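You operate a simulated robot arm through the tools that you are given. There is no shell and no other tool. Be economical: measure what you need, move in short steps, check, and stop when the job is done.

You run a simulated robot arm. Do the job below in one go: nothing can be reset, and whatever is moved stays where it is left.

## Task
Clamp cream block T, tighten its thumb screw and put it in the blue block tray.
Fine: turn the screw while the clamp holds the block; leave the clamp open; the other blocks stay.

The check looks at the end state, three seconds after you hand in, the way a careful person would. Anything else that was tipped, shoved, dropped, spilled or broken makes it a failure.

## Robot
A 6-joint arm with a two-finger parallel gripper, fixed in place. Base frame: the origin is at the foot of the arm, x ahead of it, y to its left, z up; the work surface is at about z = 0. Units: mm, degrees, N and s.
With the tool pointing down near the work surface it reaches from about 120 to 500 mm from the base axis. Its first joint turns from -72.0 to 72.0 degrees. Payload 0.65 kg.
The tool frame sits at the grasp point between the pads (the TCP): z along the fingers, y along the line on which they close. The tips reach 25 mm beyond it. Largest opening 76 mm; finger width 18, thickness 10; the body of the gripper, 36 by 78 mm, starts 45 mm behind the TCP.
Orientation is told as [roll, pitch, yaw] about the base's x, y, z axes, in that order, counted from this pose: with the fingers straight down and closing along the base's y, the tool's x points along the base's -x, its y along +y and its z along -z.

## Interface
- The arm moves only by the tool servo_tool. Its argument "steps" is a list of rows, each an object of numbers (a shift or turn left out is 0, a gripper value left out holds the last): "hand": the gripper command, from -1 (shut) to 1 (fully open), values between in proportion; "dx", "dy", "dz": the shift along the tool's x, y, z in units of 150 mm (1.0 is 150 mm); "ax", "ay", "az": the turn, a rotation vector about the tool's x, y, z in units of 180 degrees (1.0 is 180 degrees). In form: [{"hand": .., "dx": .., "dy": .., "dz": .., "ax": .., "ay": .., "az": ..}, ...]. A call has 1 to 12 rows; each row is the pose to reach, as a shift and turn from the pose commanded when the call began, along the tool's axes at that moment. A call with a number of a shift or a turn outside -1 to 1 is refused whole. Each row takes 0.2 s and may step no farther than 50 mm and 8.6 degrees from the row before; otherwise, or with a gripper value out of range, the whole call is refused. A pose out of reach is approached as far as the arm can. The call stops where the force on the tool passes 90 N (or 10 N more than at its start, if that is more) or the arm is blocked; 0.2 s more then pass. Each finger travels about 108 mm/s and halts on what it meets, pressing with about 27 N; the grip force reading is that of the motor and also rises with nothing between the fingers. The clock runs only during rows and for 0.2 s after the last one: add rows that repeat a pose to give the fingers time. The reply holds the time, the measured pose of the TCP, the force on the tool along the base axes, the opening and the grip force, in the units named above and with some noise, with the torque about the TCP (base axes, N m) and any sound that the robot's microphone picked up.
- Cameras (640 x 400 px; columns grow to the right, rows downward): "scene" is fixed at [43.7, 267.8, 419.3]; the picture's right is [-0.87, -0.49, 0.00], its down [-0.25, 0.44, -0.86] and it looks along [0.43, -0.75, -0.51] (base axes); focal length 244 px, centre (320, 200). "wrist" rides on the gripper at [58, 11, -81] in the tool frame; the picture's right is [-0.18, 0.98, 0.00], its down [-0.75, -0.14, -0.64] and it looks along [-0.63, -0.12, 0.77] (tool axes); focal length 243 px, centre (320, 200). There is no depth. A picture from a camera that has moved, and an enlarged one, comes with that camera's place and axes in the base frame and with its lens. The place of the scene camera against the robot may be out by one fixed shift of up to 18 mm in any direction.
- grab_frame(camera): a new picture of that camera. The clock stands still meanwhile.
- enlarge(camera, box): a new picture of the part [left, top, right, bottom] of that camera's present view, enlarged. The clock stands still meanwhile.
- hand_in(): hands the job in; it is judged then, once.

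Work in short steps. Places have to be worked out from the pictures, the camera data and where the tool is seen: move nearer, look again, correct. Check each grasp and each placing, and mend what went wrong. You have 120 turns and 84 pictures in all, those below and enlarged ones among them. Open the gripper and draw the arm clear of the work before you hand the job in, unless the task says otherwise; then end with one line.

The tools are called after "Request:" by a JSON object that holds its "name" and its "arguments". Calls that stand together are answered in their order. servo_tool: Moves the arm, as the interface text tells. Its arguments: {"type":"object","properties":{"steps":{"type":"array","items":{"type":"object","properties":{"hand":{"type":"number"},"dx":{"type":"number"},"dy":{"type":"number"},"dz":{"type":"number"},"ax":{"type":"number"},"ay":{"type":"number"},"az":{"type":"number"}}}}},"required":["steps"]} The other tools are called the same way: grab_frame (camera) takes a picture; enlarge (camera, box) takes an enlarged picture of a part of a camera's view; hand_in () hands the job in.

At the start:

```text
time_s: 0.0
position: [254.5, -142.1, 309.8]
ee_rot: [0.0, -0.1, -0.1]
contact_force: [-0.3, -0.5, -0.2]
ft_torque: [-0.04, 0.06, 0.03]
gripper_width: 76.1
finger_force: 0.1
```

scene: 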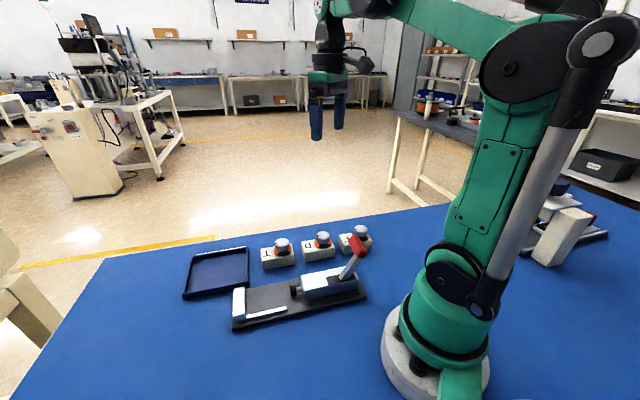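
wrist: 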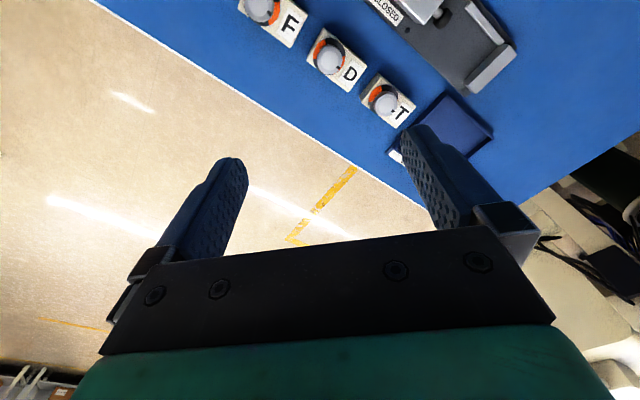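

I start with enlarged views of the blocks, clamp and tray.

Request:
{"name": "enlarge", "arguments": {"camera": "scene", "box": [170, 210, 390, 347]}}

Request:
{"name": "enlarge", "arguments": {"camera": "wrist", "box": [220, 0, 540, 200]}}

```text
2.91 times, centred on (280, 278) of scene
camera zoom: at [43.7, 267.8, 419.3], right [-0.87, -0.49, 0.0], down [-0.25, 0.44, -0.86], along [0.43, -0.75, -0.51], focal length 711 px, centre (436, -28)
```

zoom: 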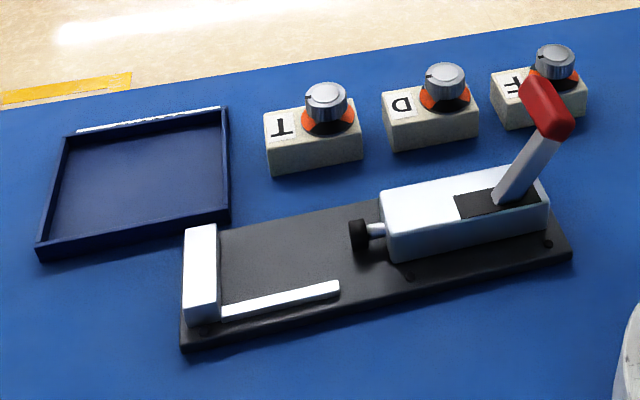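

```text
2.00 times, centred on (380, 100) of wrist
camera zoom: at [197.1, -129.1, 391.6], right [0.18, 0.98, 0.0], down [0.75, -0.14, 0.64], along [0.63, -0.12, -0.77], focal length 485 px, centre (200, 400)
```

zoom: 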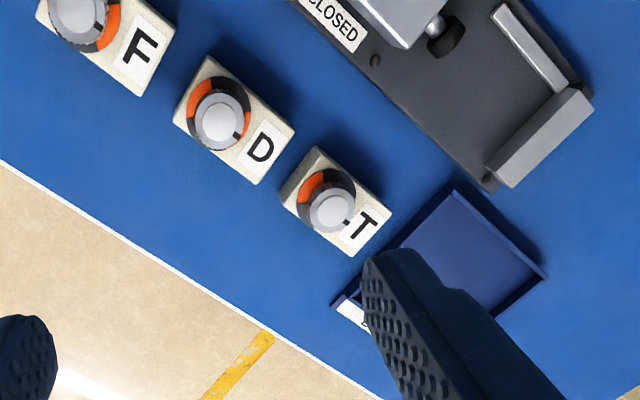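

The T block is roughly at (332,-55), the tray at (397,56) and the clamp axis runs about 45° from (170,-60) to (311,79). I move so the wrist camera sees the clamp and its labels.

Request:
{"name": "servo_tool", "arguments": {"steps": [{"hand": 1, "dx": 0.12, "dy": 0.2}, {"dx": 0.25, "dy": 0.4}, {"dx": 0.38, "dy": 0.6}, {"dx": 0.5, "dy": 0.8}, {"dx": 0.6, "dy": 1.0}]}}

Request:
{"name": "grab_frame", "arguments": {"camera": "wrist"}}

```text
time_s: 1.2
position: [165.2, 9.3, 312.3]
ee_rot: [0.1, -0.1, 0.0]
contact_force: [0.5, -0.2, 0.3]
ft_torque: [-0.01, 0.0, 0.02]
gripper_width: 75.9
finger_force: 0.0
```

```text
79 pictures are left
camera wrist: at [105.9, 20.7, 392.7], right [0.18, 0.98, 0.0], down [0.75, -0.14, 0.64], along [0.63, -0.12, -0.77], focal length 243 px, centre (320, 200)
```

wrist: 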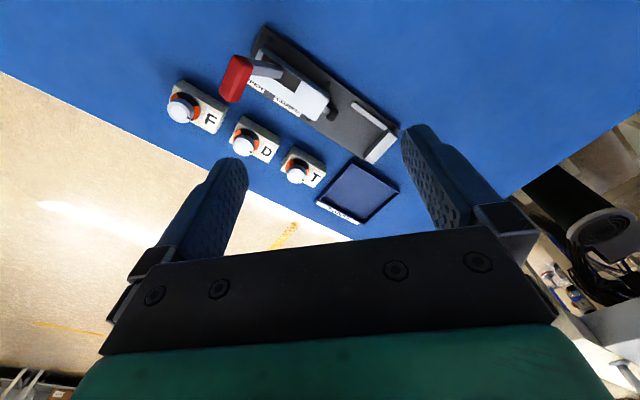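

Request:
{"name": "enlarge", "arguments": {"camera": "wrist", "box": [160, 10, 416, 170]}}

Request:
{"name": "enlarge", "arguments": {"camera": "wrist", "box": [220, 30, 340, 105]}}

Request:
{"name": "enlarge", "arguments": {"camera": "wrist", "box": [270, 130, 430, 230]}}

```text
2.50 times, centred on (288, 90) of wrist
camera zoom: at [105.9, 20.7, 392.7], right [0.18, 0.98, 0.0], down [0.75, -0.14, 0.64], along [0.63, -0.12, -0.77], focal length 606 px, centre (400, 475)
```

zoom: 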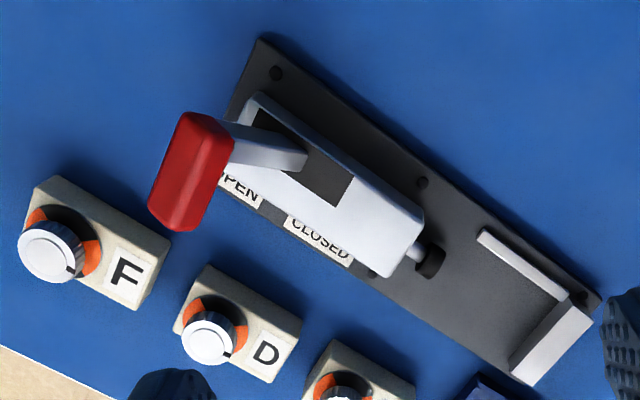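

```text
5.33 times, centred on (280, 68) of wrist
camera zoom: at [105.9, 20.7, 392.7], right [0.18, 0.98, 0.0], down [0.75, -0.14, 0.64], along [0.63, -0.12, -0.77], focal length 1294 px, centre (533, 907)
```

zoom: 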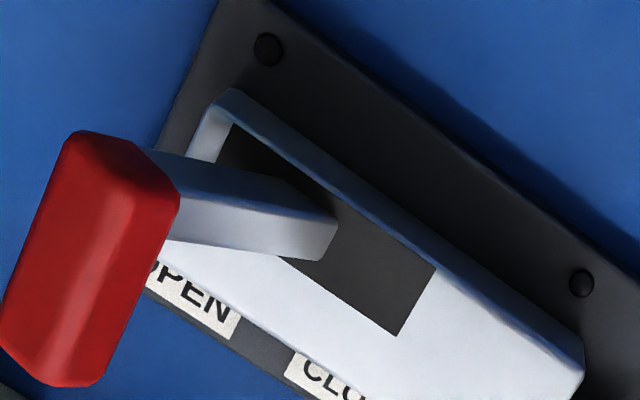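

```text
4.00 times, centred on (350, 180) of wrist
camera zoom: at [105.9, 20.7, 392.7], right [0.18, 0.98, 0.0], down [0.75, -0.14, 0.64], along [0.63, -0.12, -0.77], focal length 970 px, centre (200, 280)
```

zoom: 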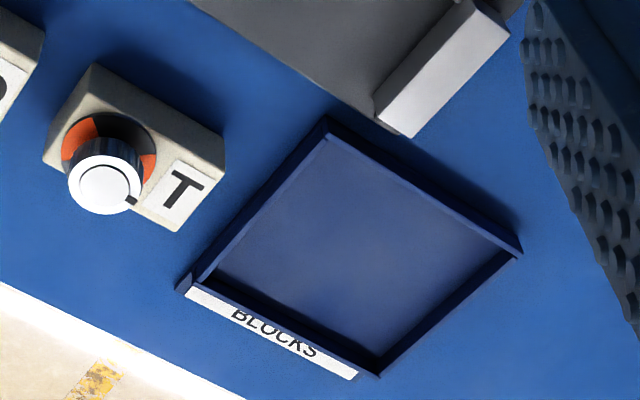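

The lever stands at OPEN and closes toward the anvil; the axis is at about 45°. I turn the tool to yaw 45 and start moving toward a view above block T.

Request:
{"name": "servo_tool", "arguments": {"steps": [{"dx": -0.16, "dy": -0.07, "dz": 0.03, "az": -0.042}, {"dx": -0.32, "dy": -0.14, "dz": 0.06, "az": -0.083}, {"dx": -0.48, "dy": -0.21, "dz": 0.1, "az": -0.125}, {"dx": -0.64, "dy": -0.28, "dz": 0.2, "az": -0.167}, {"dx": -0.8, "dy": -0.35, "dz": 0.4, "az": -0.208}, {"dx": -1.0, "dy": -0.43, "dz": 0.6, "az": -0.25}, {"dx": -1.0, "dy": -0.43, "dz": 0.8, "az": -0.25}]}}

Request:
{"name": "grab_frame", "arguments": {"camera": "wrist"}}

```text
time_s: 2.8
position: [316.5, -59.5, 189.6]
ee_rot: [-0.2, 0.0, 45.1]
contact_force: [-0.9, -1.0, 0.5]
ft_torque: [0.0, -0.02, 0.01]
gripper_width: 76.0
finger_force: 0.2
```

```text
75 pictures are left
camera wrist: at [267.4, -91.9, 271.9], right [-0.57, 0.82, 0.0], down [0.63, 0.43, 0.64], along [0.53, 0.36, -0.77], focal length 243 px, centre (320, 200)
```

wrist: 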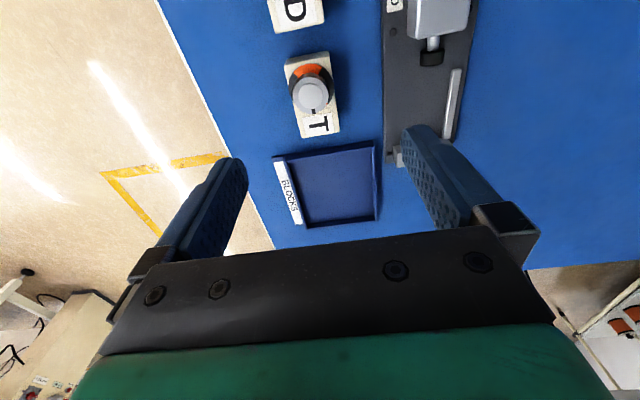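

Request:
{"name": "enlarge", "arguments": {"camera": "wrist", "box": [248, 30, 408, 130]}}

Request:
{"name": "enlarge", "arguments": {"camera": "wrist", "box": [260, 0, 500, 240]}}

```text
4.00 times, centred on (328, 80) of wrist
camera zoom: at [267.4, -91.9, 271.9], right [-0.57, 0.82, 0.0], down [0.63, 0.43, 0.64], along [0.53, 0.36, -0.77], focal length 970 px, centre (288, 680)
```

zoom: 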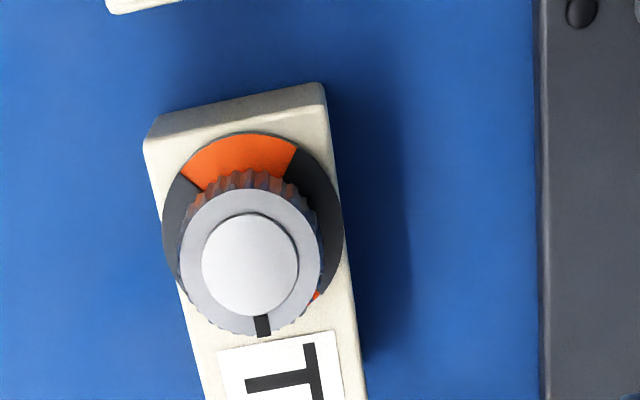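

```text
1.67 times, centred on (380, 120) of wrist
camera zoom: at [267.4, -91.9, 271.9], right [-0.57, 0.82, 0.0], down [0.63, 0.43, 0.64], along [0.53, 0.36, -0.77], focal length 404 px, centre (220, 333)
```

zoom: 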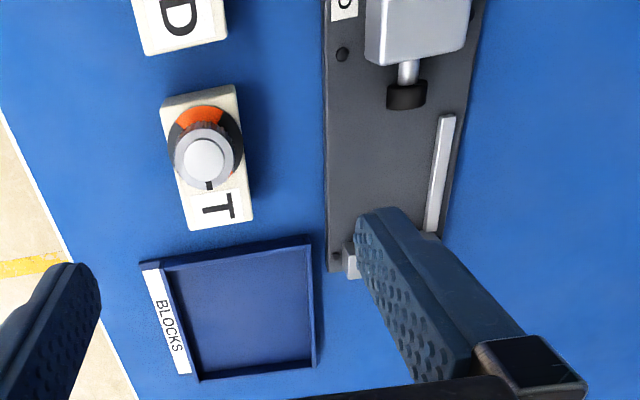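

The pointer on T's knob faces the label and the dial has orange and dark sectors. I zoom the scene camera on the knobs to understand the dial.

Request:
{"name": "enlarge", "arguments": {"camera": "scene", "box": [256, 230, 304, 270]}}

Request:
{"name": "enlarge", "arguments": {"camera": "scene", "box": [296, 220, 376, 270]}}

```text
10.00 times, centred on (280, 250) of scene
camera zoom: at [43.7, 267.8, 419.3], right [-0.87, -0.49, 0.0], down [-0.25, 0.44, -0.86], along [0.43, -0.75, -0.51], focal length 2445 px, centre (720, -300)
```

zoom: 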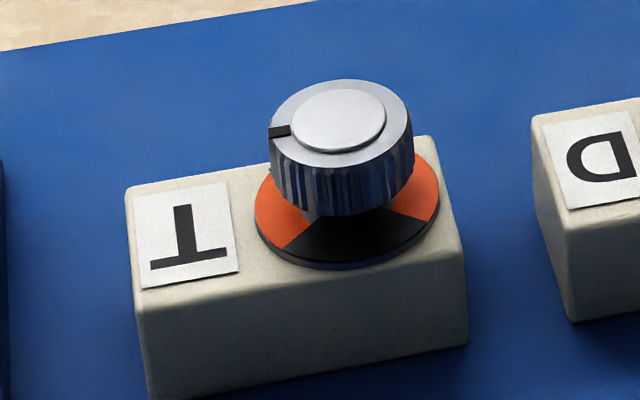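

```text
8.00 times, centred on (336, 245) of scene
camera zoom: at [43.7, 267.8, 419.3], right [-0.87, -0.49, 0.0], down [-0.25, 0.44, -0.86], along [0.43, -0.75, -0.51], focal length 1956 px, centre (192, -160)
```

zoom: 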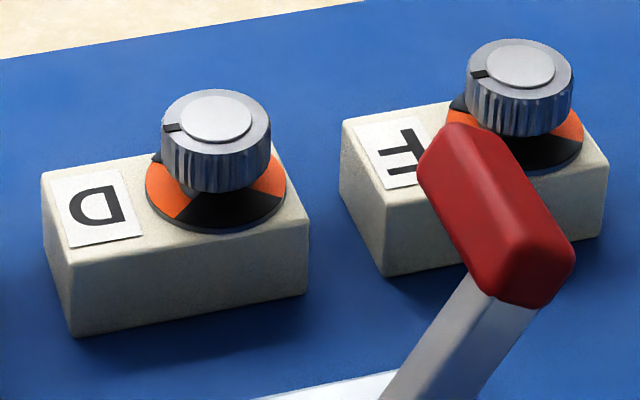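

Block T measures about 69×41×30 mm, centre ≈(335,-53), axis at 45°, knob axis ≈(324,-63). Now I view the clamp nest closer.

Request:
{"name": "servo_tool", "arguments": {"steps": [{"dy": 0.25}, {"dy": 0.5}, {"dy": 0.683}, {"dy": 0.683, "dx": -0.1}]}}

Request:
{"name": "enlarge", "arguments": {"camera": "wrist", "box": [240, 0, 432, 120]}}

Request:
{"name": "grab_frame", "arguments": {"camera": "wrist"}}

```text
time_s: 3.8
position: [256.3, 26.3, 190.0]
ee_rot: [-0.2, 0.0, 45.1]
contact_force: [1.0, -0.4, 1.0]
ft_torque: [-0.01, -0.02, 0.02]
gripper_width: 76.0
finger_force: 0.0
```

```text
3.33 times, centred on (336, 60) of wrist
camera zoom: at [206.2, -6.5, 272.1], right [-0.56, 0.83, 0.0], down [0.63, 0.43, 0.64], along [0.53, 0.36, -0.77], focal length 809 px, centre (267, 667)
```

zoom: 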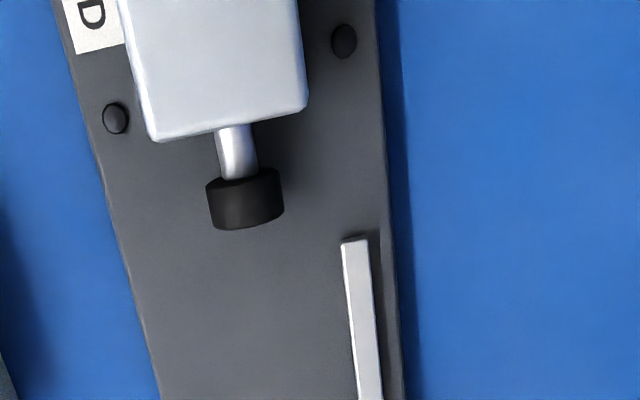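

```text
69 pictures are left
camera wrist: at [206.2, -6.5, 272.1], right [-0.56, 0.83, 0.0], down [0.63, 0.43, 0.64], along [0.53, 0.36, -0.77], focal length 243 px, centre (320, 200)
```

wrist: 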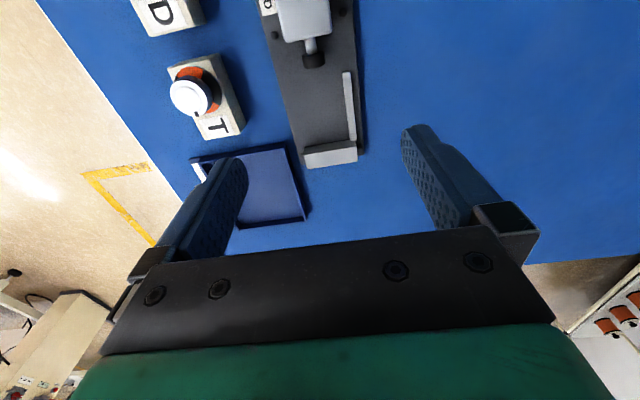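

Request:
{"name": "enlarge", "arguments": {"camera": "wrist", "box": [264, 50, 392, 178]}}

Request:
{"name": "enlarge", "arguments": {"camera": "scene", "box": [220, 265, 320, 335]}}

```text
3.12 times, centred on (328, 114) of wrist
camera zoom: at [206.2, -6.5, 272.1], right [-0.56, 0.83, 0.0], down [0.63, 0.43, 0.64], along [0.53, 0.36, -0.77], focal length 758 px, centre (295, 469)
```

zoom: 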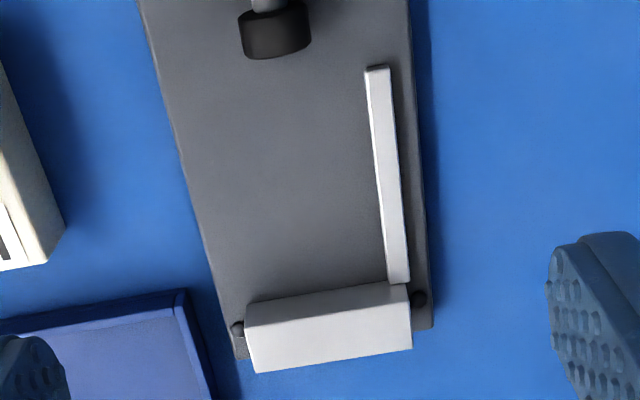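

```text
5.71 times, centred on (270, 300) of scene
camera zoom: at [43.6, 267.8, 419.3], right [-0.87, -0.49, 0.0], down [-0.25, 0.44, -0.86], along [0.43, -0.75, -0.51], focal length 1397 px, centre (606, -371)
```

zoom: 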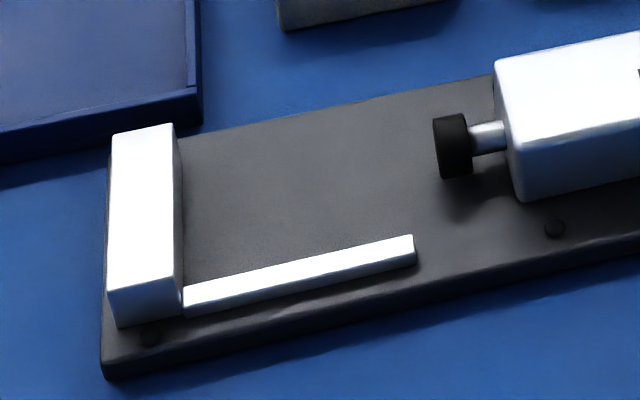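

Geometry along the 45° axis: anvil face s≈273, rail face p≈140, rail top about z 18, plate z≈10. I move above block T at a grip point on its label half (345.5,-42.1) and check.

Request:
{"name": "servo_tool", "arguments": {"steps": [{"dx": -0.05, "dy": -0.25}, {"dx": -0.098, "dy": -0.5}, {"dx": -0.098, "dy": -0.743}, {"dx": -0.098, "dy": -0.743, "dz": 0.27}, {"dx": -0.098, "dy": -0.743, "dz": 0.533}]}}

Request:
{"name": "grab_frame", "arguments": {"camera": "wrist"}}

Request:
{"name": "grab_frame", "arguments": {"camera": "scene"}}

```text
time_s: 5.0
position: [342.7, -42.5, 109.1]
ee_rot: [-0.1, 0.0, 45.0]
contact_force: [0.1, -0.4, -0.2]
ft_torque: [0.0, 0.0, 0.01]
gripper_width: 76.0
finger_force: 0.0
```

```text
66 pictures are left
camera wrist: at [293.3, -74.0, 190.4], right [-0.56, 0.83, 0.0], down [0.63, 0.43, 0.64], along [0.53, 0.36, -0.77], focal length 243 px, centre (320, 200)
```

wrist: 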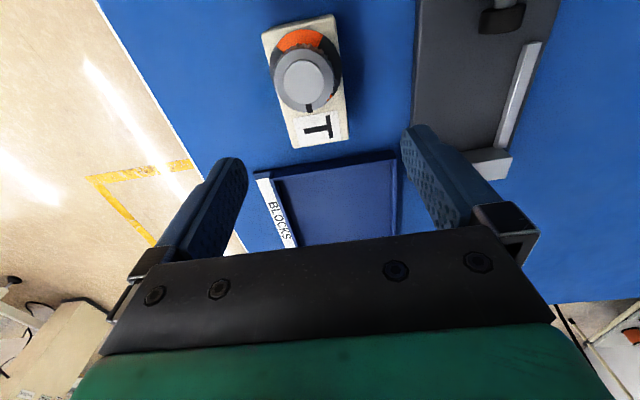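

```text
65 pictures are left
```

scene: 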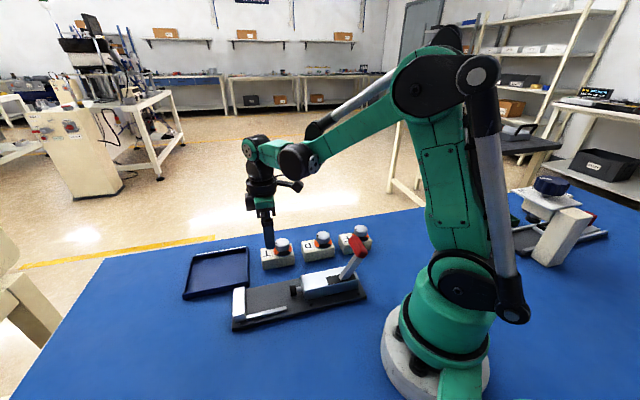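

Recomputed block centre (334.9,-51.8) agrees; I descend to TCP z≈38 with a small forward correction.

Request:
{"name": "servo_tool", "arguments": {"steps": [{"dx": -0.02, "dy": -0.006, "dz": 0.15, "hand": 1}, {"dx": -0.02, "dy": -0.006, "dz": 0.3}, {"dx": -0.02, "dy": -0.006, "dz": 0.4}, {"dx": -0.02, "dy": -0.006, "dz": 0.474}]}}

Request:
{"name": "enlarge", "arguments": {"camera": "scene", "box": [236, 180, 332, 280]}}

Request:
{"name": "grab_frame", "arguments": {"camera": "wrist"}}

```text
time_s: 6.0
position: [346.9, -37.9, 37.5]
ee_rot: [0.0, 0.0, 45.0]
contact_force: [0.7, -0.4, 0.1]
ft_torque: [0.02, 0.0, 0.02]
gripper_width: 75.9
finger_force: 0.0
```

```text
4.00 times, centred on (284, 230) of scene
camera zoom: at [43.7, 267.8, 419.3], right [-0.87, -0.49, 0.0], down [-0.25, 0.44, -0.86], along [0.43, -0.75, -0.51], focal length 978 px, centre (464, 80)
```

zoom: 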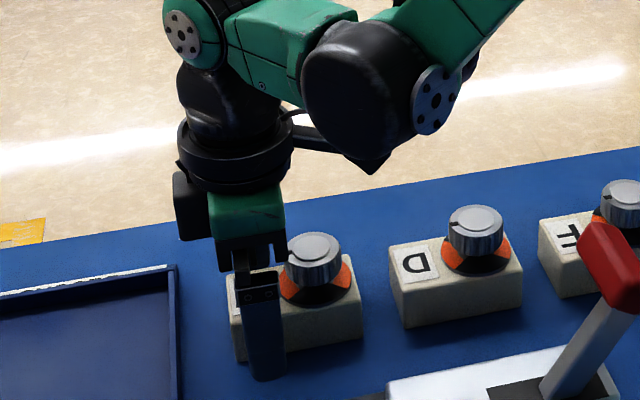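

```text
63 pictures are left
camera wrist: at [297.7, -70.5, 120.0], right [-0.56, 0.83, 0.0], down [0.63, 0.43, 0.64], along [0.53, 0.36, -0.77], focal length 243 px, centre (320, 200)
```

wrist: 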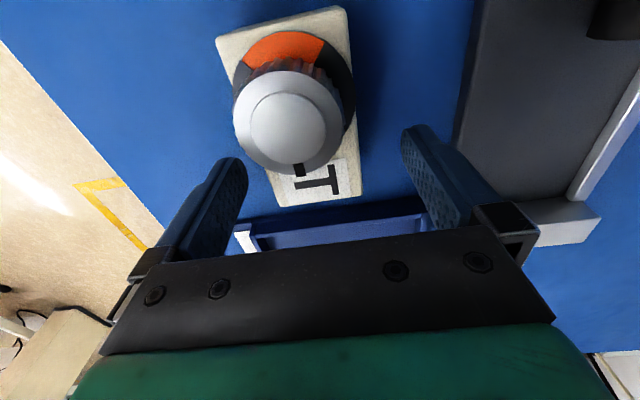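

Fingers straddle the label end of T with clearance to the knob. I close.

Request:
{"name": "servo_tool", "arguments": {"steps": [{"hand": 0}, {"hand": -1}, {"hand": -1}, {"hand": -1}]}}

Request:
{"name": "servo_tool", "arguments": {"steps": [{"dz": -0.1}, {"dz": -0.25}, {"dz": -0.4}]}}

Request:
{"name": "grab_frame", "arguments": {"camera": "wrist"}}

Request:
{"name": "enlarge", "arguments": {"camera": "scene", "box": [220, 140, 340, 270]}}

```text
time_s: 7.0
position: [345.9, -37.6, 38.4]
ee_rot: [-0.1, 0.0, 45.0]
contact_force: [0.1, 0.4, 0.2]
ft_torque: [0.02, 0.0, -0.01]
gripper_width: 41.6
finger_force: 27.2
```

```text
time_s: 7.8
position: [345.0, -38.7, 99.2]
ee_rot: [-0.2, 0.1, 45.0]
contact_force: [0.2, 0.1, -2.2]
ft_torque: [0.05, -0.05, 0.0]
gripper_width: 41.4
finger_force: 26.9
```

```text
62 pictures are left
camera wrist: at [295.8, -71.8, 180.6], right [-0.56, 0.83, 0.0], down [0.63, 0.43, 0.64], along [0.53, 0.36, -0.77], focal length 243 px, centre (320, 200)
```

wrist: 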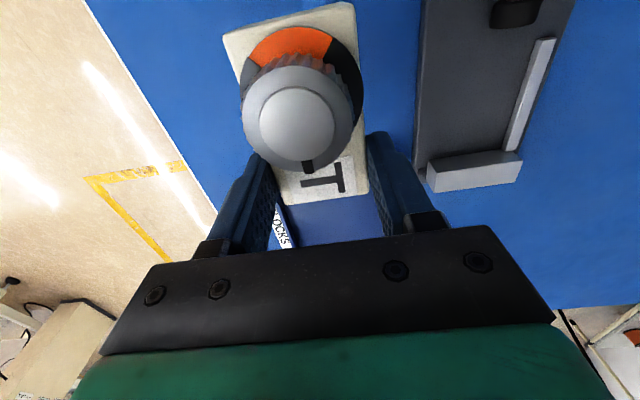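

```text
3.08 times, centred on (280, 205) of scene
camera zoom: at [43.7, 267.8, 419.3], right [-0.87, -0.49, 0.0], down [-0.25, 0.44, -0.86], along [0.43, -0.75, -0.51], focal length 752 px, centre (443, 185)
```

zoom: 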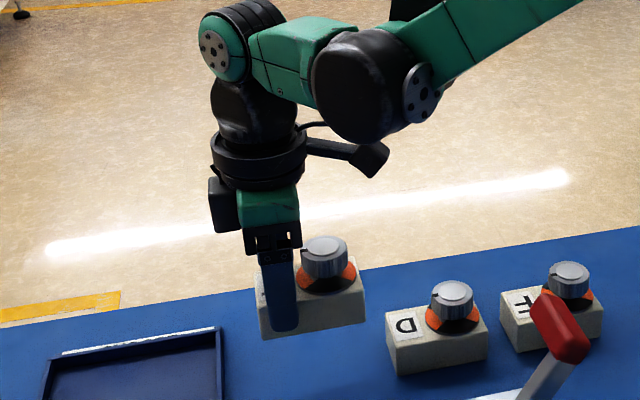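

T is held level at 41.5 mm width and lifted. I carry it across to above the clamp nest.

Request:
{"name": "servo_tool", "arguments": {"steps": [{"dx": -0.05, "dy": 0.15}, {"dx": -0.11, "dy": 0.35}, {"dx": -0.17, "dy": 0.55}, {"dx": -0.216, "dy": 0.709}, {"dx": -0.216, "dy": 0.709}]}}

Request:
{"name": "grab_frame", "arguments": {"camera": "wrist"}}

Request:
{"name": "enlarge", "arguments": {"camera": "scene", "box": [210, 190, 370, 340]}}

```text
time_s: 9.0
position: [293.9, 60.5, 97.4]
ee_rot: [-0.1, 0.0, 45.1]
contact_force: [0.7, 0.0, -1.4]
ft_torque: [0.03, -0.06, 0.01]
gripper_width: 41.4
finger_force: 27.0
```

```text
60 pictures are left
camera wrist: at [244.6, 27.8, 179.6], right [-0.56, 0.83, 0.0], down [0.63, 0.43, 0.64], along [0.53, 0.36, -0.77], focal length 243 px, centre (320, 200)
```

wrist: 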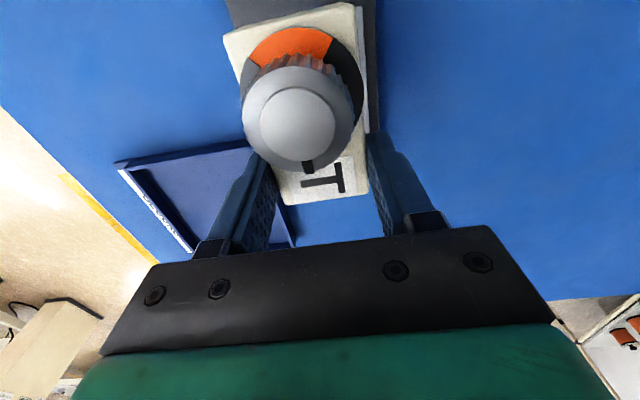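

```text
2.67 times, centred on (290, 265) of scene
camera zoom: at [43.6, 267.8, 419.3], right [-0.87, -0.49, 0.0], down [-0.25, 0.44, -0.86], along [0.43, -0.75, -0.51], focal length 652 px, centre (400, 27)
```

zoom: 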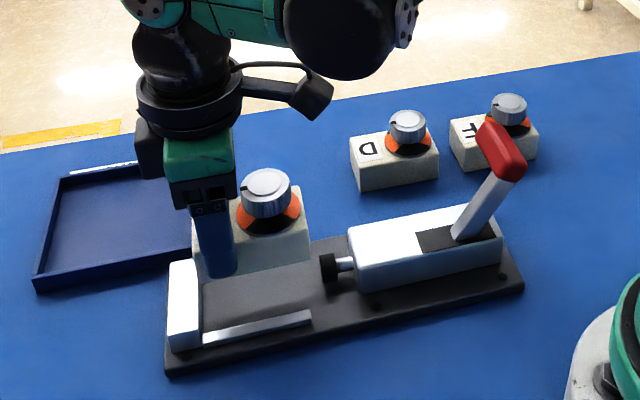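

At s≈250.6, p≈165. I lower partway so the block bottom is still about 10 mm above the plate, and check clearances.

Request:
{"name": "servo_tool", "arguments": {"steps": [{"dz": 0.1}, {"dz": 0.18}, {"dz": 0.24}]}}

Request:
{"name": "enlarge", "arguments": {"camera": "scene", "box": [220, 235, 320, 335]}}

Request:
{"name": "grab_frame", "arguments": {"camera": "wrist"}}

```text
time_s: 9.8
position: [294.0, 58.3, 63.6]
ee_rot: [-0.2, 0.0, 45.0]
contact_force: [-0.1, 0.8, -2.0]
ft_torque: [0.02, 0.02, 0.04]
gripper_width: 41.5
finger_force: 26.8
```

```text
4.00 times, centred on (270, 285) of scene
camera zoom: at [43.7, 267.8, 419.3], right [-0.87, -0.49, 0.0], down [-0.25, 0.44, -0.86], along [0.43, -0.75, -0.51], focal length 978 px, centre (520, -140)
```

zoom: 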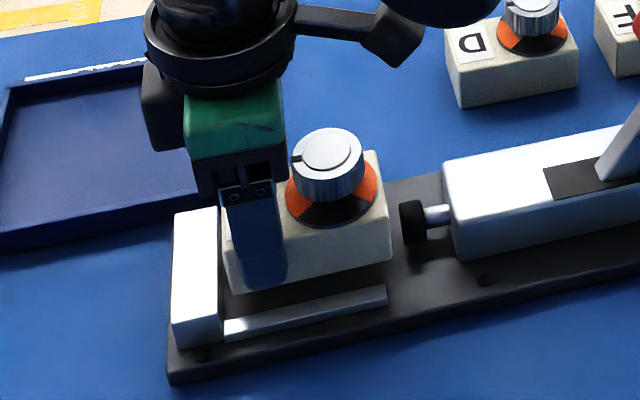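

```text
57 pictures are left
camera wrist: at [244.8, 26.8, 145.1], right [-0.56, 0.83, 0.0], down [0.63, 0.43, 0.64], along [0.53, 0.36, -0.77], focal length 243 px, centre (320, 200)
```

wrist: 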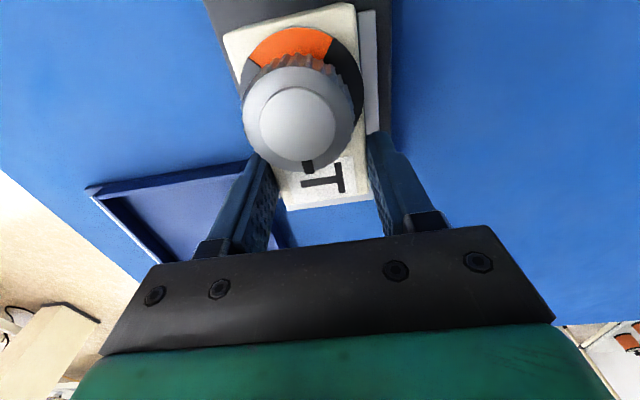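

Looks aligned with no collision. I lower in small steps toward the plate and watch the force.

Request:
{"name": "servo_tool", "arguments": {"steps": [{"dz": 0.03}, {"dz": 0.06}, {"dz": 0.08}, {"dz": 0.08}]}}

Request:
{"name": "enlarge", "arguments": {"camera": "scene", "box": [220, 235, 320, 335]}}

```text
time_s: 10.8
position: [294.7, 57.7, 51.2]
ee_rot: [-0.1, 0.0, 44.9]
contact_force: [-0.6, -0.2, -2.7]
ft_torque: [0.03, -0.04, -0.01]
gripper_width: 41.8
finger_force: 27.1
```

```text
4.00 times, centred on (270, 285) of scene
camera zoom: at [43.7, 267.8, 419.3], right [-0.87, -0.49, 0.0], down [-0.25, 0.44, -0.86], along [0.43, -0.75, -0.51], focal length 978 px, centre (520, -140)
```

zoom: 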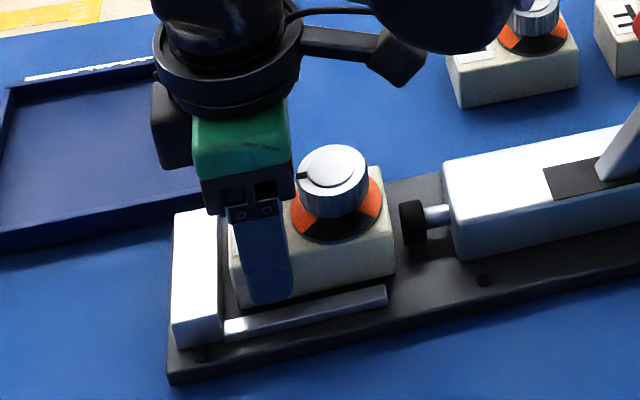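

No contact yet; I continue down 1 mm at a time.

Request:
{"name": "servo_tool", "arguments": {"steps": [{"dz": 0.007}, {"dz": 0.014}, {"dz": 0.014}]}}

Request:
{"name": "servo_tool", "arguments": {"steps": [{"dz": 0.007}, {"dz": 0.007}]}}

```text
time_s: 11.6
position: [294.2, 58.6, 49.4]
ee_rot: [0.0, -0.1, 45.0]
contact_force: [-1.6, -6.8, 21.1]
ft_torque: [-0.14, 0.12, 0.1]
gripper_width: 41.7
finger_force: 27.2
```

```text
time_s: 12.2
position: [294.8, 59.0, 47.0]
ee_rot: [-0.1, 0.0, 45.1]
contact_force: [-2.1, -6.3, 19.9]
ft_torque: [-0.14, 0.07, 0.01]
gripper_width: 41.5
finger_force: 27.0
```

Contact with the plate at about 20 N. I ease up 1 mm and slide toward the rail (tool +y) in small steps.

Request:
{"name": "servo_tool", "arguments": {"steps": [{"dz": -0.008}, {"dz": -0.008, "dy": 0.01}, {"dz": -0.008, "dy": 0.02}, {"dz": -0.008, "dy": 0.02}]}}

Request:
{"name": "grab_frame", "arguments": {"camera": "wrist"}}

```text
time_s: 13.2
position: [291.3, 61.8, 48.8]
ee_rot: [-0.2, 0.0, 45.0]
contact_force: [-0.5, -0.1, -2.4]
ft_torque: [0.01, -0.06, 0.01]
gripper_width: 41.5
finger_force: 26.9
```

```text
55 pictures are left
camera wrist: at [242.8, 27.9, 131.0], right [-0.56, 0.83, 0.0], down [0.63, 0.43, 0.64], along [0.53, 0.36, -0.77], focal length 243 px, centre (320, 200)
```

wrist: 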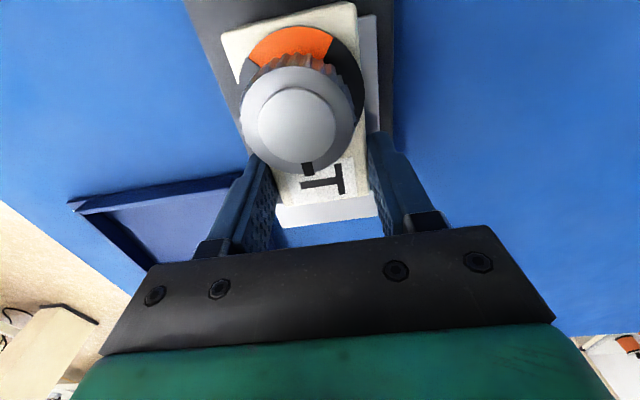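

No lateral contact yet; I keep going toward the rail.

Request:
{"name": "servo_tool", "arguments": {"steps": [{"dy": 0.007}, {"dy": 0.014}, {"dy": 0.014}]}}

Request:
{"name": "servo_tool", "arguments": {"steps": [{"dy": 0.007}, {"dy": 0.007}]}}

```text
time_s: 14.0
position: [290.3, 61.6, 49.3]
ee_rot: [-0.3, 0.1, 44.9]
contact_force: [4.8, -6.6, 0.1]
ft_torque: [-0.09, -0.2, -0.11]
gripper_width: 41.6
finger_force: 26.9
```

```text
time_s: 14.6
position: [289.6, 61.9, 49.3]
ee_rot: [-0.4, 0.0, 45.0]
contact_force: [22.0, -25.2, 8.7]
ft_torque: [-0.66, -0.61, 0.07]
gripper_width: 41.5
finger_force: 27.4
```

Rail contact is confirmed at p≈161.5. I back off about 1 mm and slide toward the anvil.

Request:
{"name": "servo_tool", "arguments": {"steps": [{"dy": -0.007}, {"dy": -0.007, "dx": -0.02}, {"dy": -0.007, "dx": -0.04}, {"dy": -0.007, "dx": -0.04}]}}

Request:
{"name": "enlarge", "arguments": {"camera": "scene", "box": [220, 235, 320, 335]}}

```text
time_s: 15.6
position: [294.6, 66.7, 49.1]
ee_rot: [-0.1, 0.0, 45.1]
contact_force: [3.2, -14.4, -2.9]
ft_torque: [-0.46, -0.18, -0.22]
gripper_width: 41.4
finger_force: 27.4
```

```text
4.00 times, centred on (270, 285) of scene
camera zoom: at [43.6, 267.8, 419.3], right [-0.87, -0.49, 0.0], down [-0.25, 0.44, -0.86], along [0.43, -0.75, -0.51], focal length 978 px, centre (520, -140)
```

zoom: 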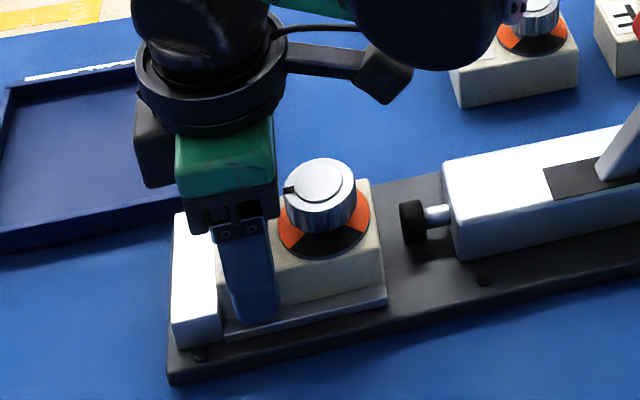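

Forces show it touching both rail and anvil lightly; I ease off the rail by half a mm and push a bit more toward the anvil.

Request:
{"name": "servo_tool", "arguments": {"steps": [{"dy": -0.004}, {"dy": -0.004, "dx": -0.008}, {"dy": -0.004, "dx": -0.008}]}}

```text
time_s: 16.4
position: [293.8, 67.3, 48.1]
ee_rot: [0.0, 0.1, 45.0]
contact_force: [-12.6, -16.1, -3.7]
ft_torque: [-0.35, 0.25, -0.01]
gripper_width: 41.4
finger_force: 27.4
```

Seated against anvil (≈20 N) and rail. I relax, press it down gently, and open the fingers.

Request:
{"name": "servo_tool", "arguments": {"steps": [{"dx": 0.004}, {"dx": 0.004, "dz": 0.005}, {"dx": 0.004, "dz": 0.005, "hand": 0.3}, {"dx": 0.004, "dz": 0.005, "hand": 0.6}, {"dx": 0.004, "dz": 0.005, "hand": 0.6}]}}

Request:
{"name": "enlarge", "arguments": {"camera": "scene", "box": [220, 235, 320, 335]}}

Request:
{"name": "grab_frame", "arguments": {"camera": "wrist"}}

```text
time_s: 17.6
position: [295.9, 66.8, 48.3]
ee_rot: [-0.1, 0.1, 44.9]
contact_force: [-0.2, -0.5, -0.7]
ft_torque: [-0.02, -0.02, -0.01]
gripper_width: 60.9
finger_force: 0.0
```

```text
4.00 times, centred on (270, 285) of scene
camera zoom: at [43.7, 267.8, 419.3], right [-0.87, -0.49, 0.0], down [-0.25, 0.44, -0.86], along [0.43, -0.75, -0.51], focal length 978 px, centre (520, -140)
```

zoom: 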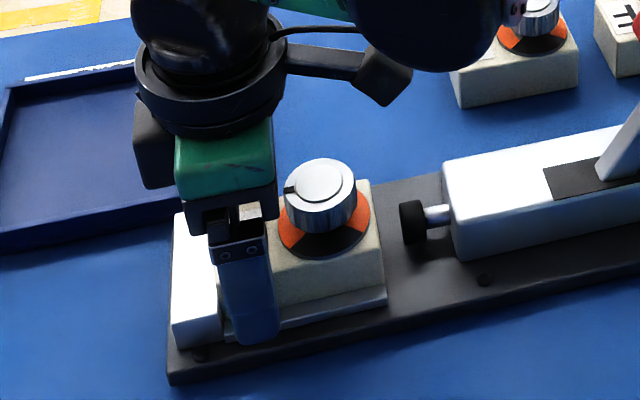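

```text
52 pictures are left
camera wrist: at [246.0, 33.8, 129.5], right [-0.56, 0.83, 0.0], down [0.63, 0.43, 0.64], along [0.53, 0.36, -0.77], focal length 243 px, centre (320, 200)
```

wrist: 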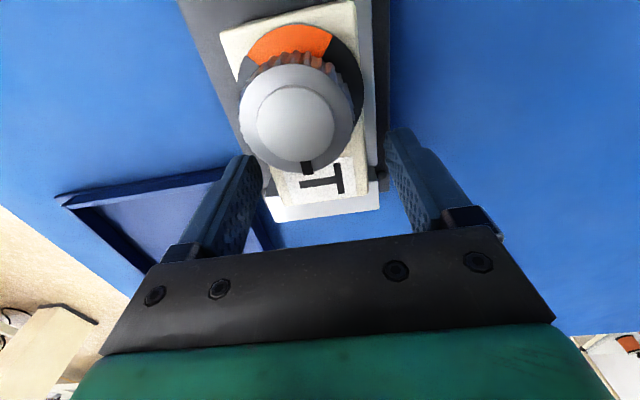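

Block released and sitting snug against anvil and rail. I raise the arm clear.

Request:
{"name": "servo_tool", "arguments": {"steps": [{"dz": -0.15, "hand": 0.6}, {"dz": -0.4}, {"dz": -0.7}, {"dz": -1.0}]}}

Request:
{"name": "servo_tool", "arguments": {"steps": [{"dx": 0.3, "hand": -1}, {"dx": 0.6}, {"dx": 0.9}]}}

Request:
{"name": "grab_frame", "arguments": {"camera": "wrist"}}

Request:
{"name": "enlarge", "arguments": {"camera": "scene", "box": [220, 200, 400, 330]}}

```text
time_s: 18.6
position: [295.8, 66.5, 198.2]
ee_rot: [-0.1, 0.0, 45.0]
contact_force: [-0.2, 0.2, -0.2]
ft_torque: [-0.01, 0.01, 0.03]
gripper_width: 60.6
finger_force: 0.1
```

```text
time_s: 19.4
position: [200.7, -27.5, 198.0]
ee_rot: [-0.1, 0.0, 45.0]
contact_force: [0.1, 0.2, -0.6]
ft_torque: [0.01, 0.0, 0.02]
gripper_width: 0.1
finger_force: 23.6
```

```text
51 pictures are left
camera wrist: at [150.9, -60.3, 279.7], right [-0.57, 0.82, 0.0], down [0.63, 0.43, 0.64], along [0.53, 0.36, -0.77], focal length 243 px, centre (320, 200)
```

wrist: 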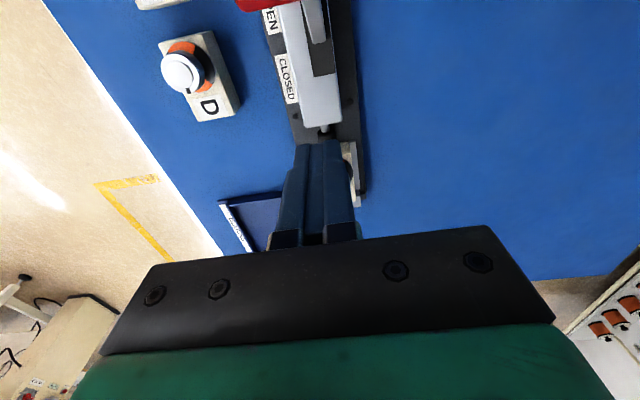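

```text
3.08 times, centred on (310, 265) of scene
camera zoom: at [43.7, 267.8, 419.3], right [-0.87, -0.49, 0.0], down [-0.25, 0.44, -0.86], along [0.43, -0.75, -0.51], focal length 752 px, centre (351, 0)
```

zoom: 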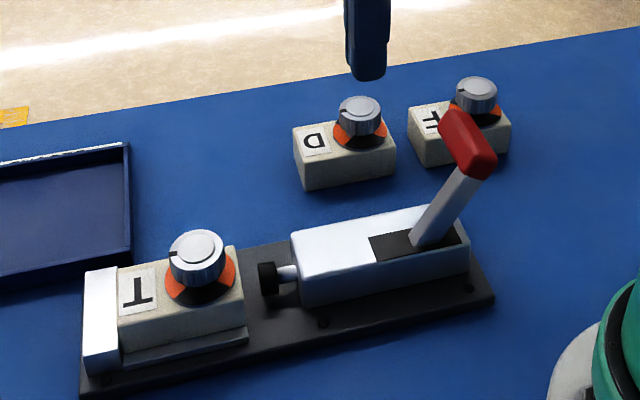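

T sits squarely in the nest. I move back over and behind the lever (s≈20) at height with the fingers shut.

Request:
{"name": "servo_tool", "arguments": {"steps": [{"dx": 0.25, "dy": -0.01}, {"dx": 0.5, "dy": -0.01}, {"dx": 0.68, "dy": -0.01}, {"dx": 0.68, "dy": -0.01}]}}

Request:
{"name": "grab_frame", "arguments": {"camera": "wrist"}}

Request:
{"name": "grab_frame", "arguments": {"camera": "scene"}}

```text
time_s: 20.4
position: [129.5, -99.9, 197.1]
ee_rot: [0.0, 0.1, 45.1]
contact_force: [-0.6, 0.5, 0.5]
ft_torque: [-0.02, 0.01, 0.04]
gripper_width: 0.1
finger_force: 24.3
```

```text
49 pictures are left
camera wrist: at [81.0, -133.6, 278.8], right [-0.56, 0.83, 0.0], down [0.63, 0.43, 0.64], along [0.53, 0.36, -0.77], focal length 243 px, centre (320, 200)
```

wrist: 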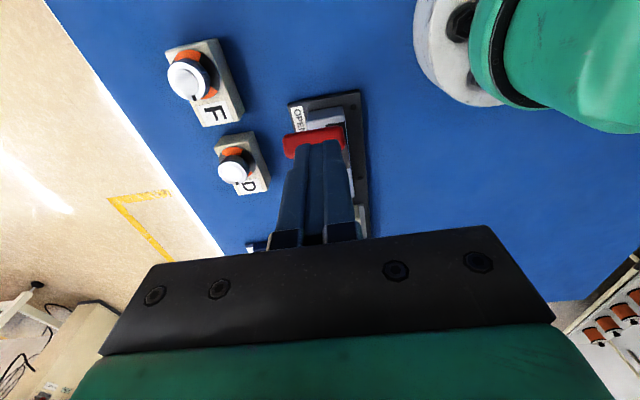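

```text
48 pictures are left
```

scene: 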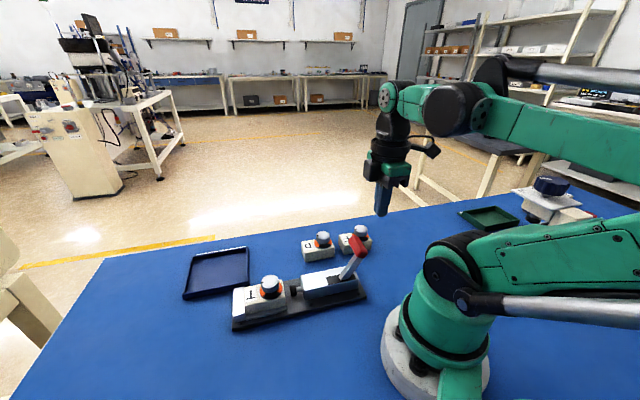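

The red bar spans p≈148–195 at s≈45, z≈112. I back off slightly to s≈12, p≈165 and descend behind it to TCP z≈120.

Request:
{"name": "servo_tool", "arguments": {"steps": [{"dx": 0.06, "dy": -0.02}, {"dx": 0.06, "dy": -0.02, "dz": 0.2}, {"dx": 0.06, "dy": -0.02, "dz": 0.4}, {"dx": 0.06, "dy": -0.02, "dz": 0.513}, {"dx": 0.06, "dy": -0.02, "dz": 0.513}]}}

Request:
{"name": "enlarge", "arguments": {"camera": "scene", "box": [260, 160, 460, 330]}}

Request:
{"name": "enlarge", "arguments": {"camera": "wrist", "box": [220, 40, 420, 260]}}

```text
time_s: 21.6
position: [124.3, -110.9, 119.7]
ee_rot: [-0.1, 0.1, 45.1]
contact_force: [-0.5, -0.9, 0.4]
ft_torque: [0.02, 0.0, -0.03]
gripper_width: 0.0
finger_force: 23.5
```

```text
2.35 times, centred on (360, 245) of scene
camera zoom: at [43.6, 267.8, 419.3], right [-0.87, -0.49, 0.0], down [-0.25, 0.44, -0.86], along [0.43, -0.75, -0.51], focal length 575 px, centre (226, 94)
```

zoom: 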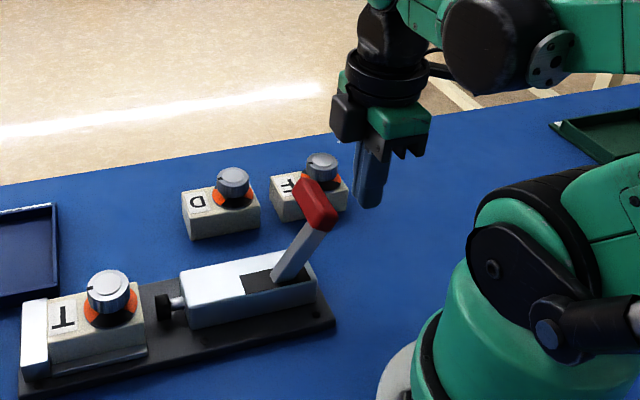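

```text
1.82 times, centred on (320, 150) of wrist
camera zoom: at [75.4, -142.8, 202.1], right [-0.56, 0.83, 0.0], down [0.63, 0.43, 0.64], along [0.53, 0.36, -0.77], focal length 441 px, centre (320, 291)
```

zoom: 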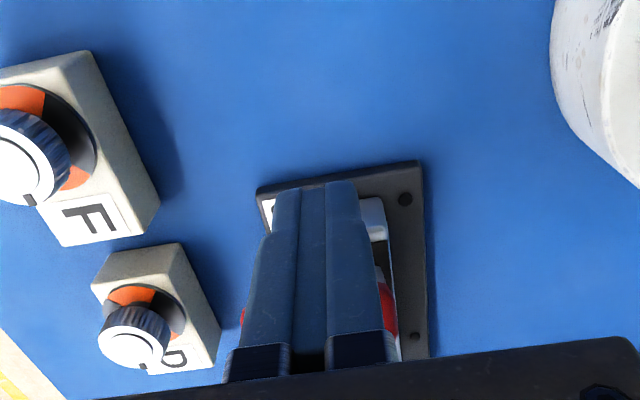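

The fingers are lined up behind the bar. I push forward along the clamp axis in short steps.

Request:
{"name": "servo_tool", "arguments": {"steps": [{"dx": -0.05}, {"dx": -0.1}, {"dx": -0.15}, {"dx": -0.2}, {"dx": -0.25}, {"dx": -0.3}]}}

Request:
{"name": "enlarge", "arguments": {"camera": "scene", "box": [220, 160, 420, 330]}}

```text
time_s: 23.0
position: [157.0, -78.5, 121.9]
ee_rot: [-0.2, -0.1, 45.0]
contact_force: [-0.5, -0.2, 0.8]
ft_torque: [0.0, -0.02, 0.01]
gripper_width: 0.0
finger_force: 24.1
```

```text
2.35 times, centred on (320, 245) of scene
camera zoom: at [43.7, 267.8, 419.3], right [-0.87, -0.49, 0.0], down [-0.25, 0.44, -0.86], along [0.43, -0.75, -0.51], focal length 575 px, centre (320, 94)
```

zoom: 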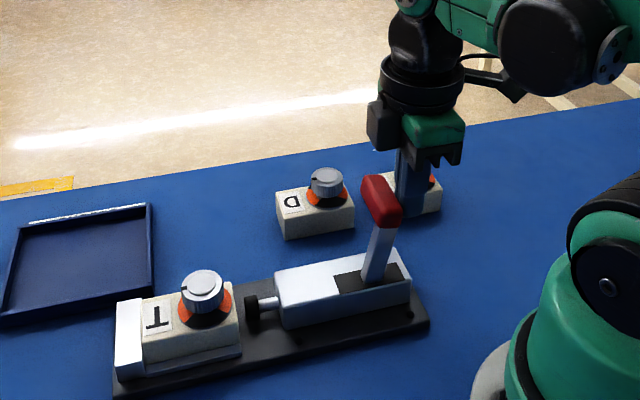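

The lever is moving freely. I continue pushing.

Request:
{"name": "servo_tool", "arguments": {"steps": [{"dx": -0.05}, {"dx": -0.1}, {"dx": -0.15}, {"dx": -0.2}, {"dx": -0.25}]}}

Request:
{"name": "enlarge", "arguments": {"camera": "scene", "box": [220, 160, 420, 330]}}

```text
time_s: 24.2
position: [184.4, -52.4, 122.0]
ee_rot: [-0.1, 0.0, 44.8]
contact_force: [-0.3, 0.5, 0.4]
ft_torque: [-0.01, 0.0, 0.0]
gripper_width: 0.0
finger_force: 23.7
```

```text
2.35 times, centred on (320, 245) of scene
camera zoom: at [43.6, 267.8, 419.3], right [-0.87, -0.49, 0.0], down [-0.25, 0.44, -0.86], along [0.43, -0.75, -0.51], focal length 575 px, centre (320, 94)
```

zoom: 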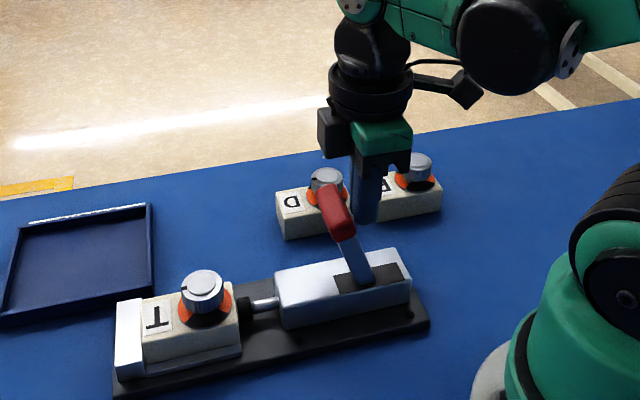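

The plunger is almost at the block. I push on until it resists.

Request:
{"name": "servo_tool", "arguments": {"steps": [{"dx": -0.04}, {"dx": -0.08}, {"dx": -0.12}]}}

Request:
{"name": "enlarge", "arguments": {"camera": "scene", "box": [220, 200, 380, 330]}}

```text
time_s: 25.0
position: [195.9, -41.7, 120.7]
ee_rot: [0.0, 0.4, 44.9]
contact_force: [-28.2, -19.7, 20.4]
ft_torque: [-0.62, 0.36, 0.3]
gripper_width: 0.0
finger_force: 23.4
```

```text
3.08 times, centred on (300, 265) of scene
camera zoom: at [43.6, 267.8, 419.4], right [-0.87, -0.49, 0.0], down [-0.25, 0.44, -0.86], along [0.43, -0.75, -0.51], focal length 752 px, centre (382, 0)
```

zoom: 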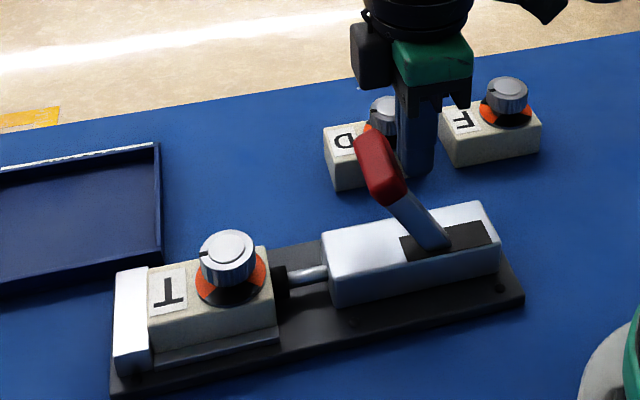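

The plunger touches the block and force is building (≈35 N). I push a few more mm to lock it.

Request:
{"name": "servo_tool", "arguments": {"steps": [{"dx": -0.02}, {"dx": -0.04}, {"dx": -0.06}]}}

Request:
{"name": "enlarge", "arguments": {"camera": "scene", "box": [220, 200, 380, 330]}}

```text
time_s: 25.5
position: [194.4, -41.7, 122.0]
ee_rot: [0.1, 1.4, 44.7]
contact_force: [-8.6, -6.7, 11.0]
ft_torque: [-0.15, 0.13, 0.06]
gripper_width: 0.0
finger_force: 23.5
stopped in row 2: the force on the tool passed its limit (the readings are from after the stop); the commanded pose is now the measured one
```

```text
3.08 times, centred on (300, 265) of scene
camera zoom: at [43.7, 267.8, 419.4], right [-0.87, -0.49, 0.0], down [-0.25, 0.44, -0.86], along [0.43, -0.75, -0.51], focal length 752 px, centre (382, 0)
```

zoom: 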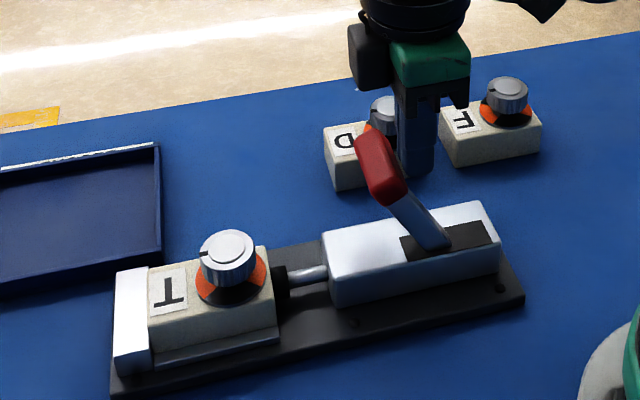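

The force limit tripped, likely the hard stop/locked position. I back off and see whether the lever stays.

Request:
{"name": "servo_tool", "arguments": {"steps": [{"dx": 0.05}, {"dx": 0.15}, {"dx": 0.25, "dz": -0.2}, {"dx": 0.25, "dz": -0.5}]}}

Request:
{"name": "enlarge", "arguments": {"camera": "scene", "box": [220, 200, 380, 330]}}

Request:
{"name": "grab_frame", "arguments": {"camera": "wrist"}}

```text
time_s: 26.5
position: [170.5, -66.6, 197.8]
ee_rot: [-0.1, 1.2, 45.0]
contact_force: [-0.2, -0.2, 0.7]
ft_torque: [0.01, 0.0, -0.01]
gripper_width: 0.1
finger_force: 23.4
```

```text
3.08 times, centred on (300, 265) of scene
camera zoom: at [43.6, 267.8, 419.3], right [-0.87, -0.49, 0.0], down [-0.25, 0.44, -0.86], along [0.43, -0.75, -0.51], focal length 752 px, centre (382, 0)
```

zoom: 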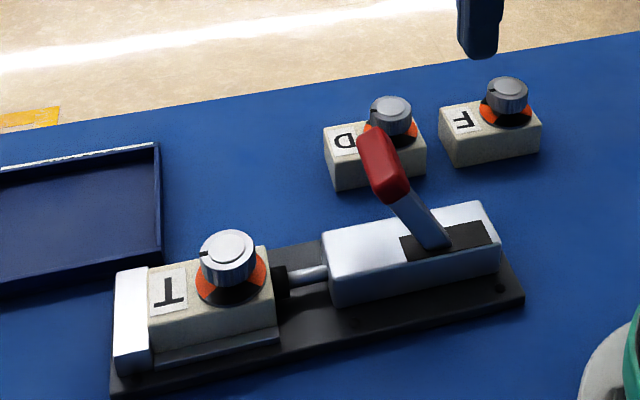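

```text
40 pictures are left
camera wrist: at [123.5, -98.8, 280.4], right [-0.56, 0.83, 0.0], down [0.64, 0.44, 0.63], along [0.52, 0.35, -0.78], focal length 243 px, centre (320, 200)
```

wrist: 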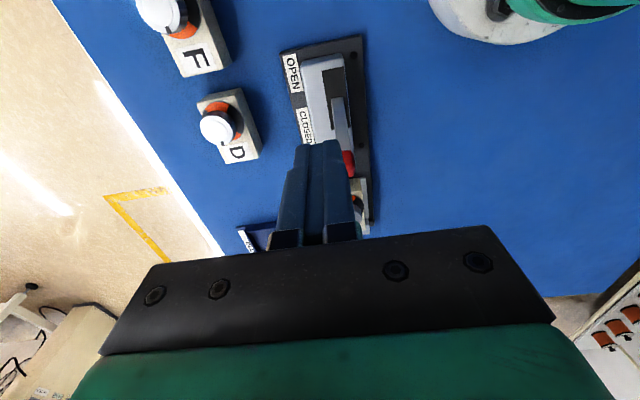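

The lever stays put by CLOSED and the plunger bears on T. Next I move above the knob (est. s 222.5, p 161.3), straightening the small pitch, with fingers half open.

Request:
{"name": "servo_tool", "arguments": {"steps": [{"dx": -0.25, "dy": 0.043, "ay": -0.0067, "hand": 0.45}, {"dx": -0.5, "dy": 0.043, "ay": -0.0067}, {"dx": -0.75, "dy": 0.043, "ay": -0.0067}, {"dx": -0.99, "dy": 0.043, "ay": -0.0067}, {"dx": -0.99, "dy": 0.043, "dz": 0.25, "ay": -0.0067}]}}

Request:
{"name": "grab_frame", "arguments": {"camera": "wrist"}}

```text
time_s: 27.7
position: [270.2, 41.1, 155.5]
ee_rot: [0.0, 0.1, 44.8]
contact_force: [-0.1, -0.7, 0.7]
ft_torque: [0.0, -0.03, 0.04]
gripper_width: 55.0
finger_force: 0.2
```

```text
39 pictures are left
camera wrist: at [220.5, 8.5, 237.6], right [-0.56, 0.83, 0.0], down [0.63, 0.43, 0.64], along [0.53, 0.36, -0.77], focal length 243 px, centre (320, 200)
```

wrist: 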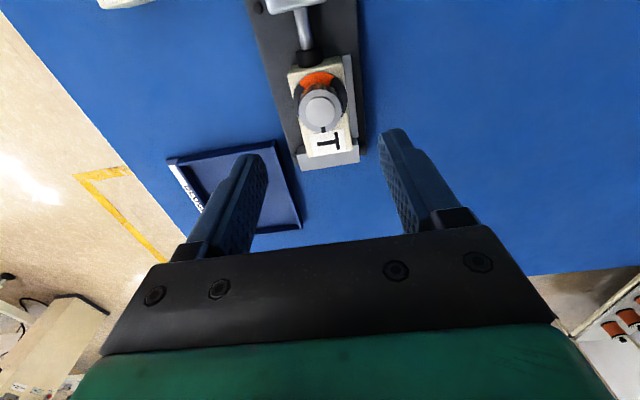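

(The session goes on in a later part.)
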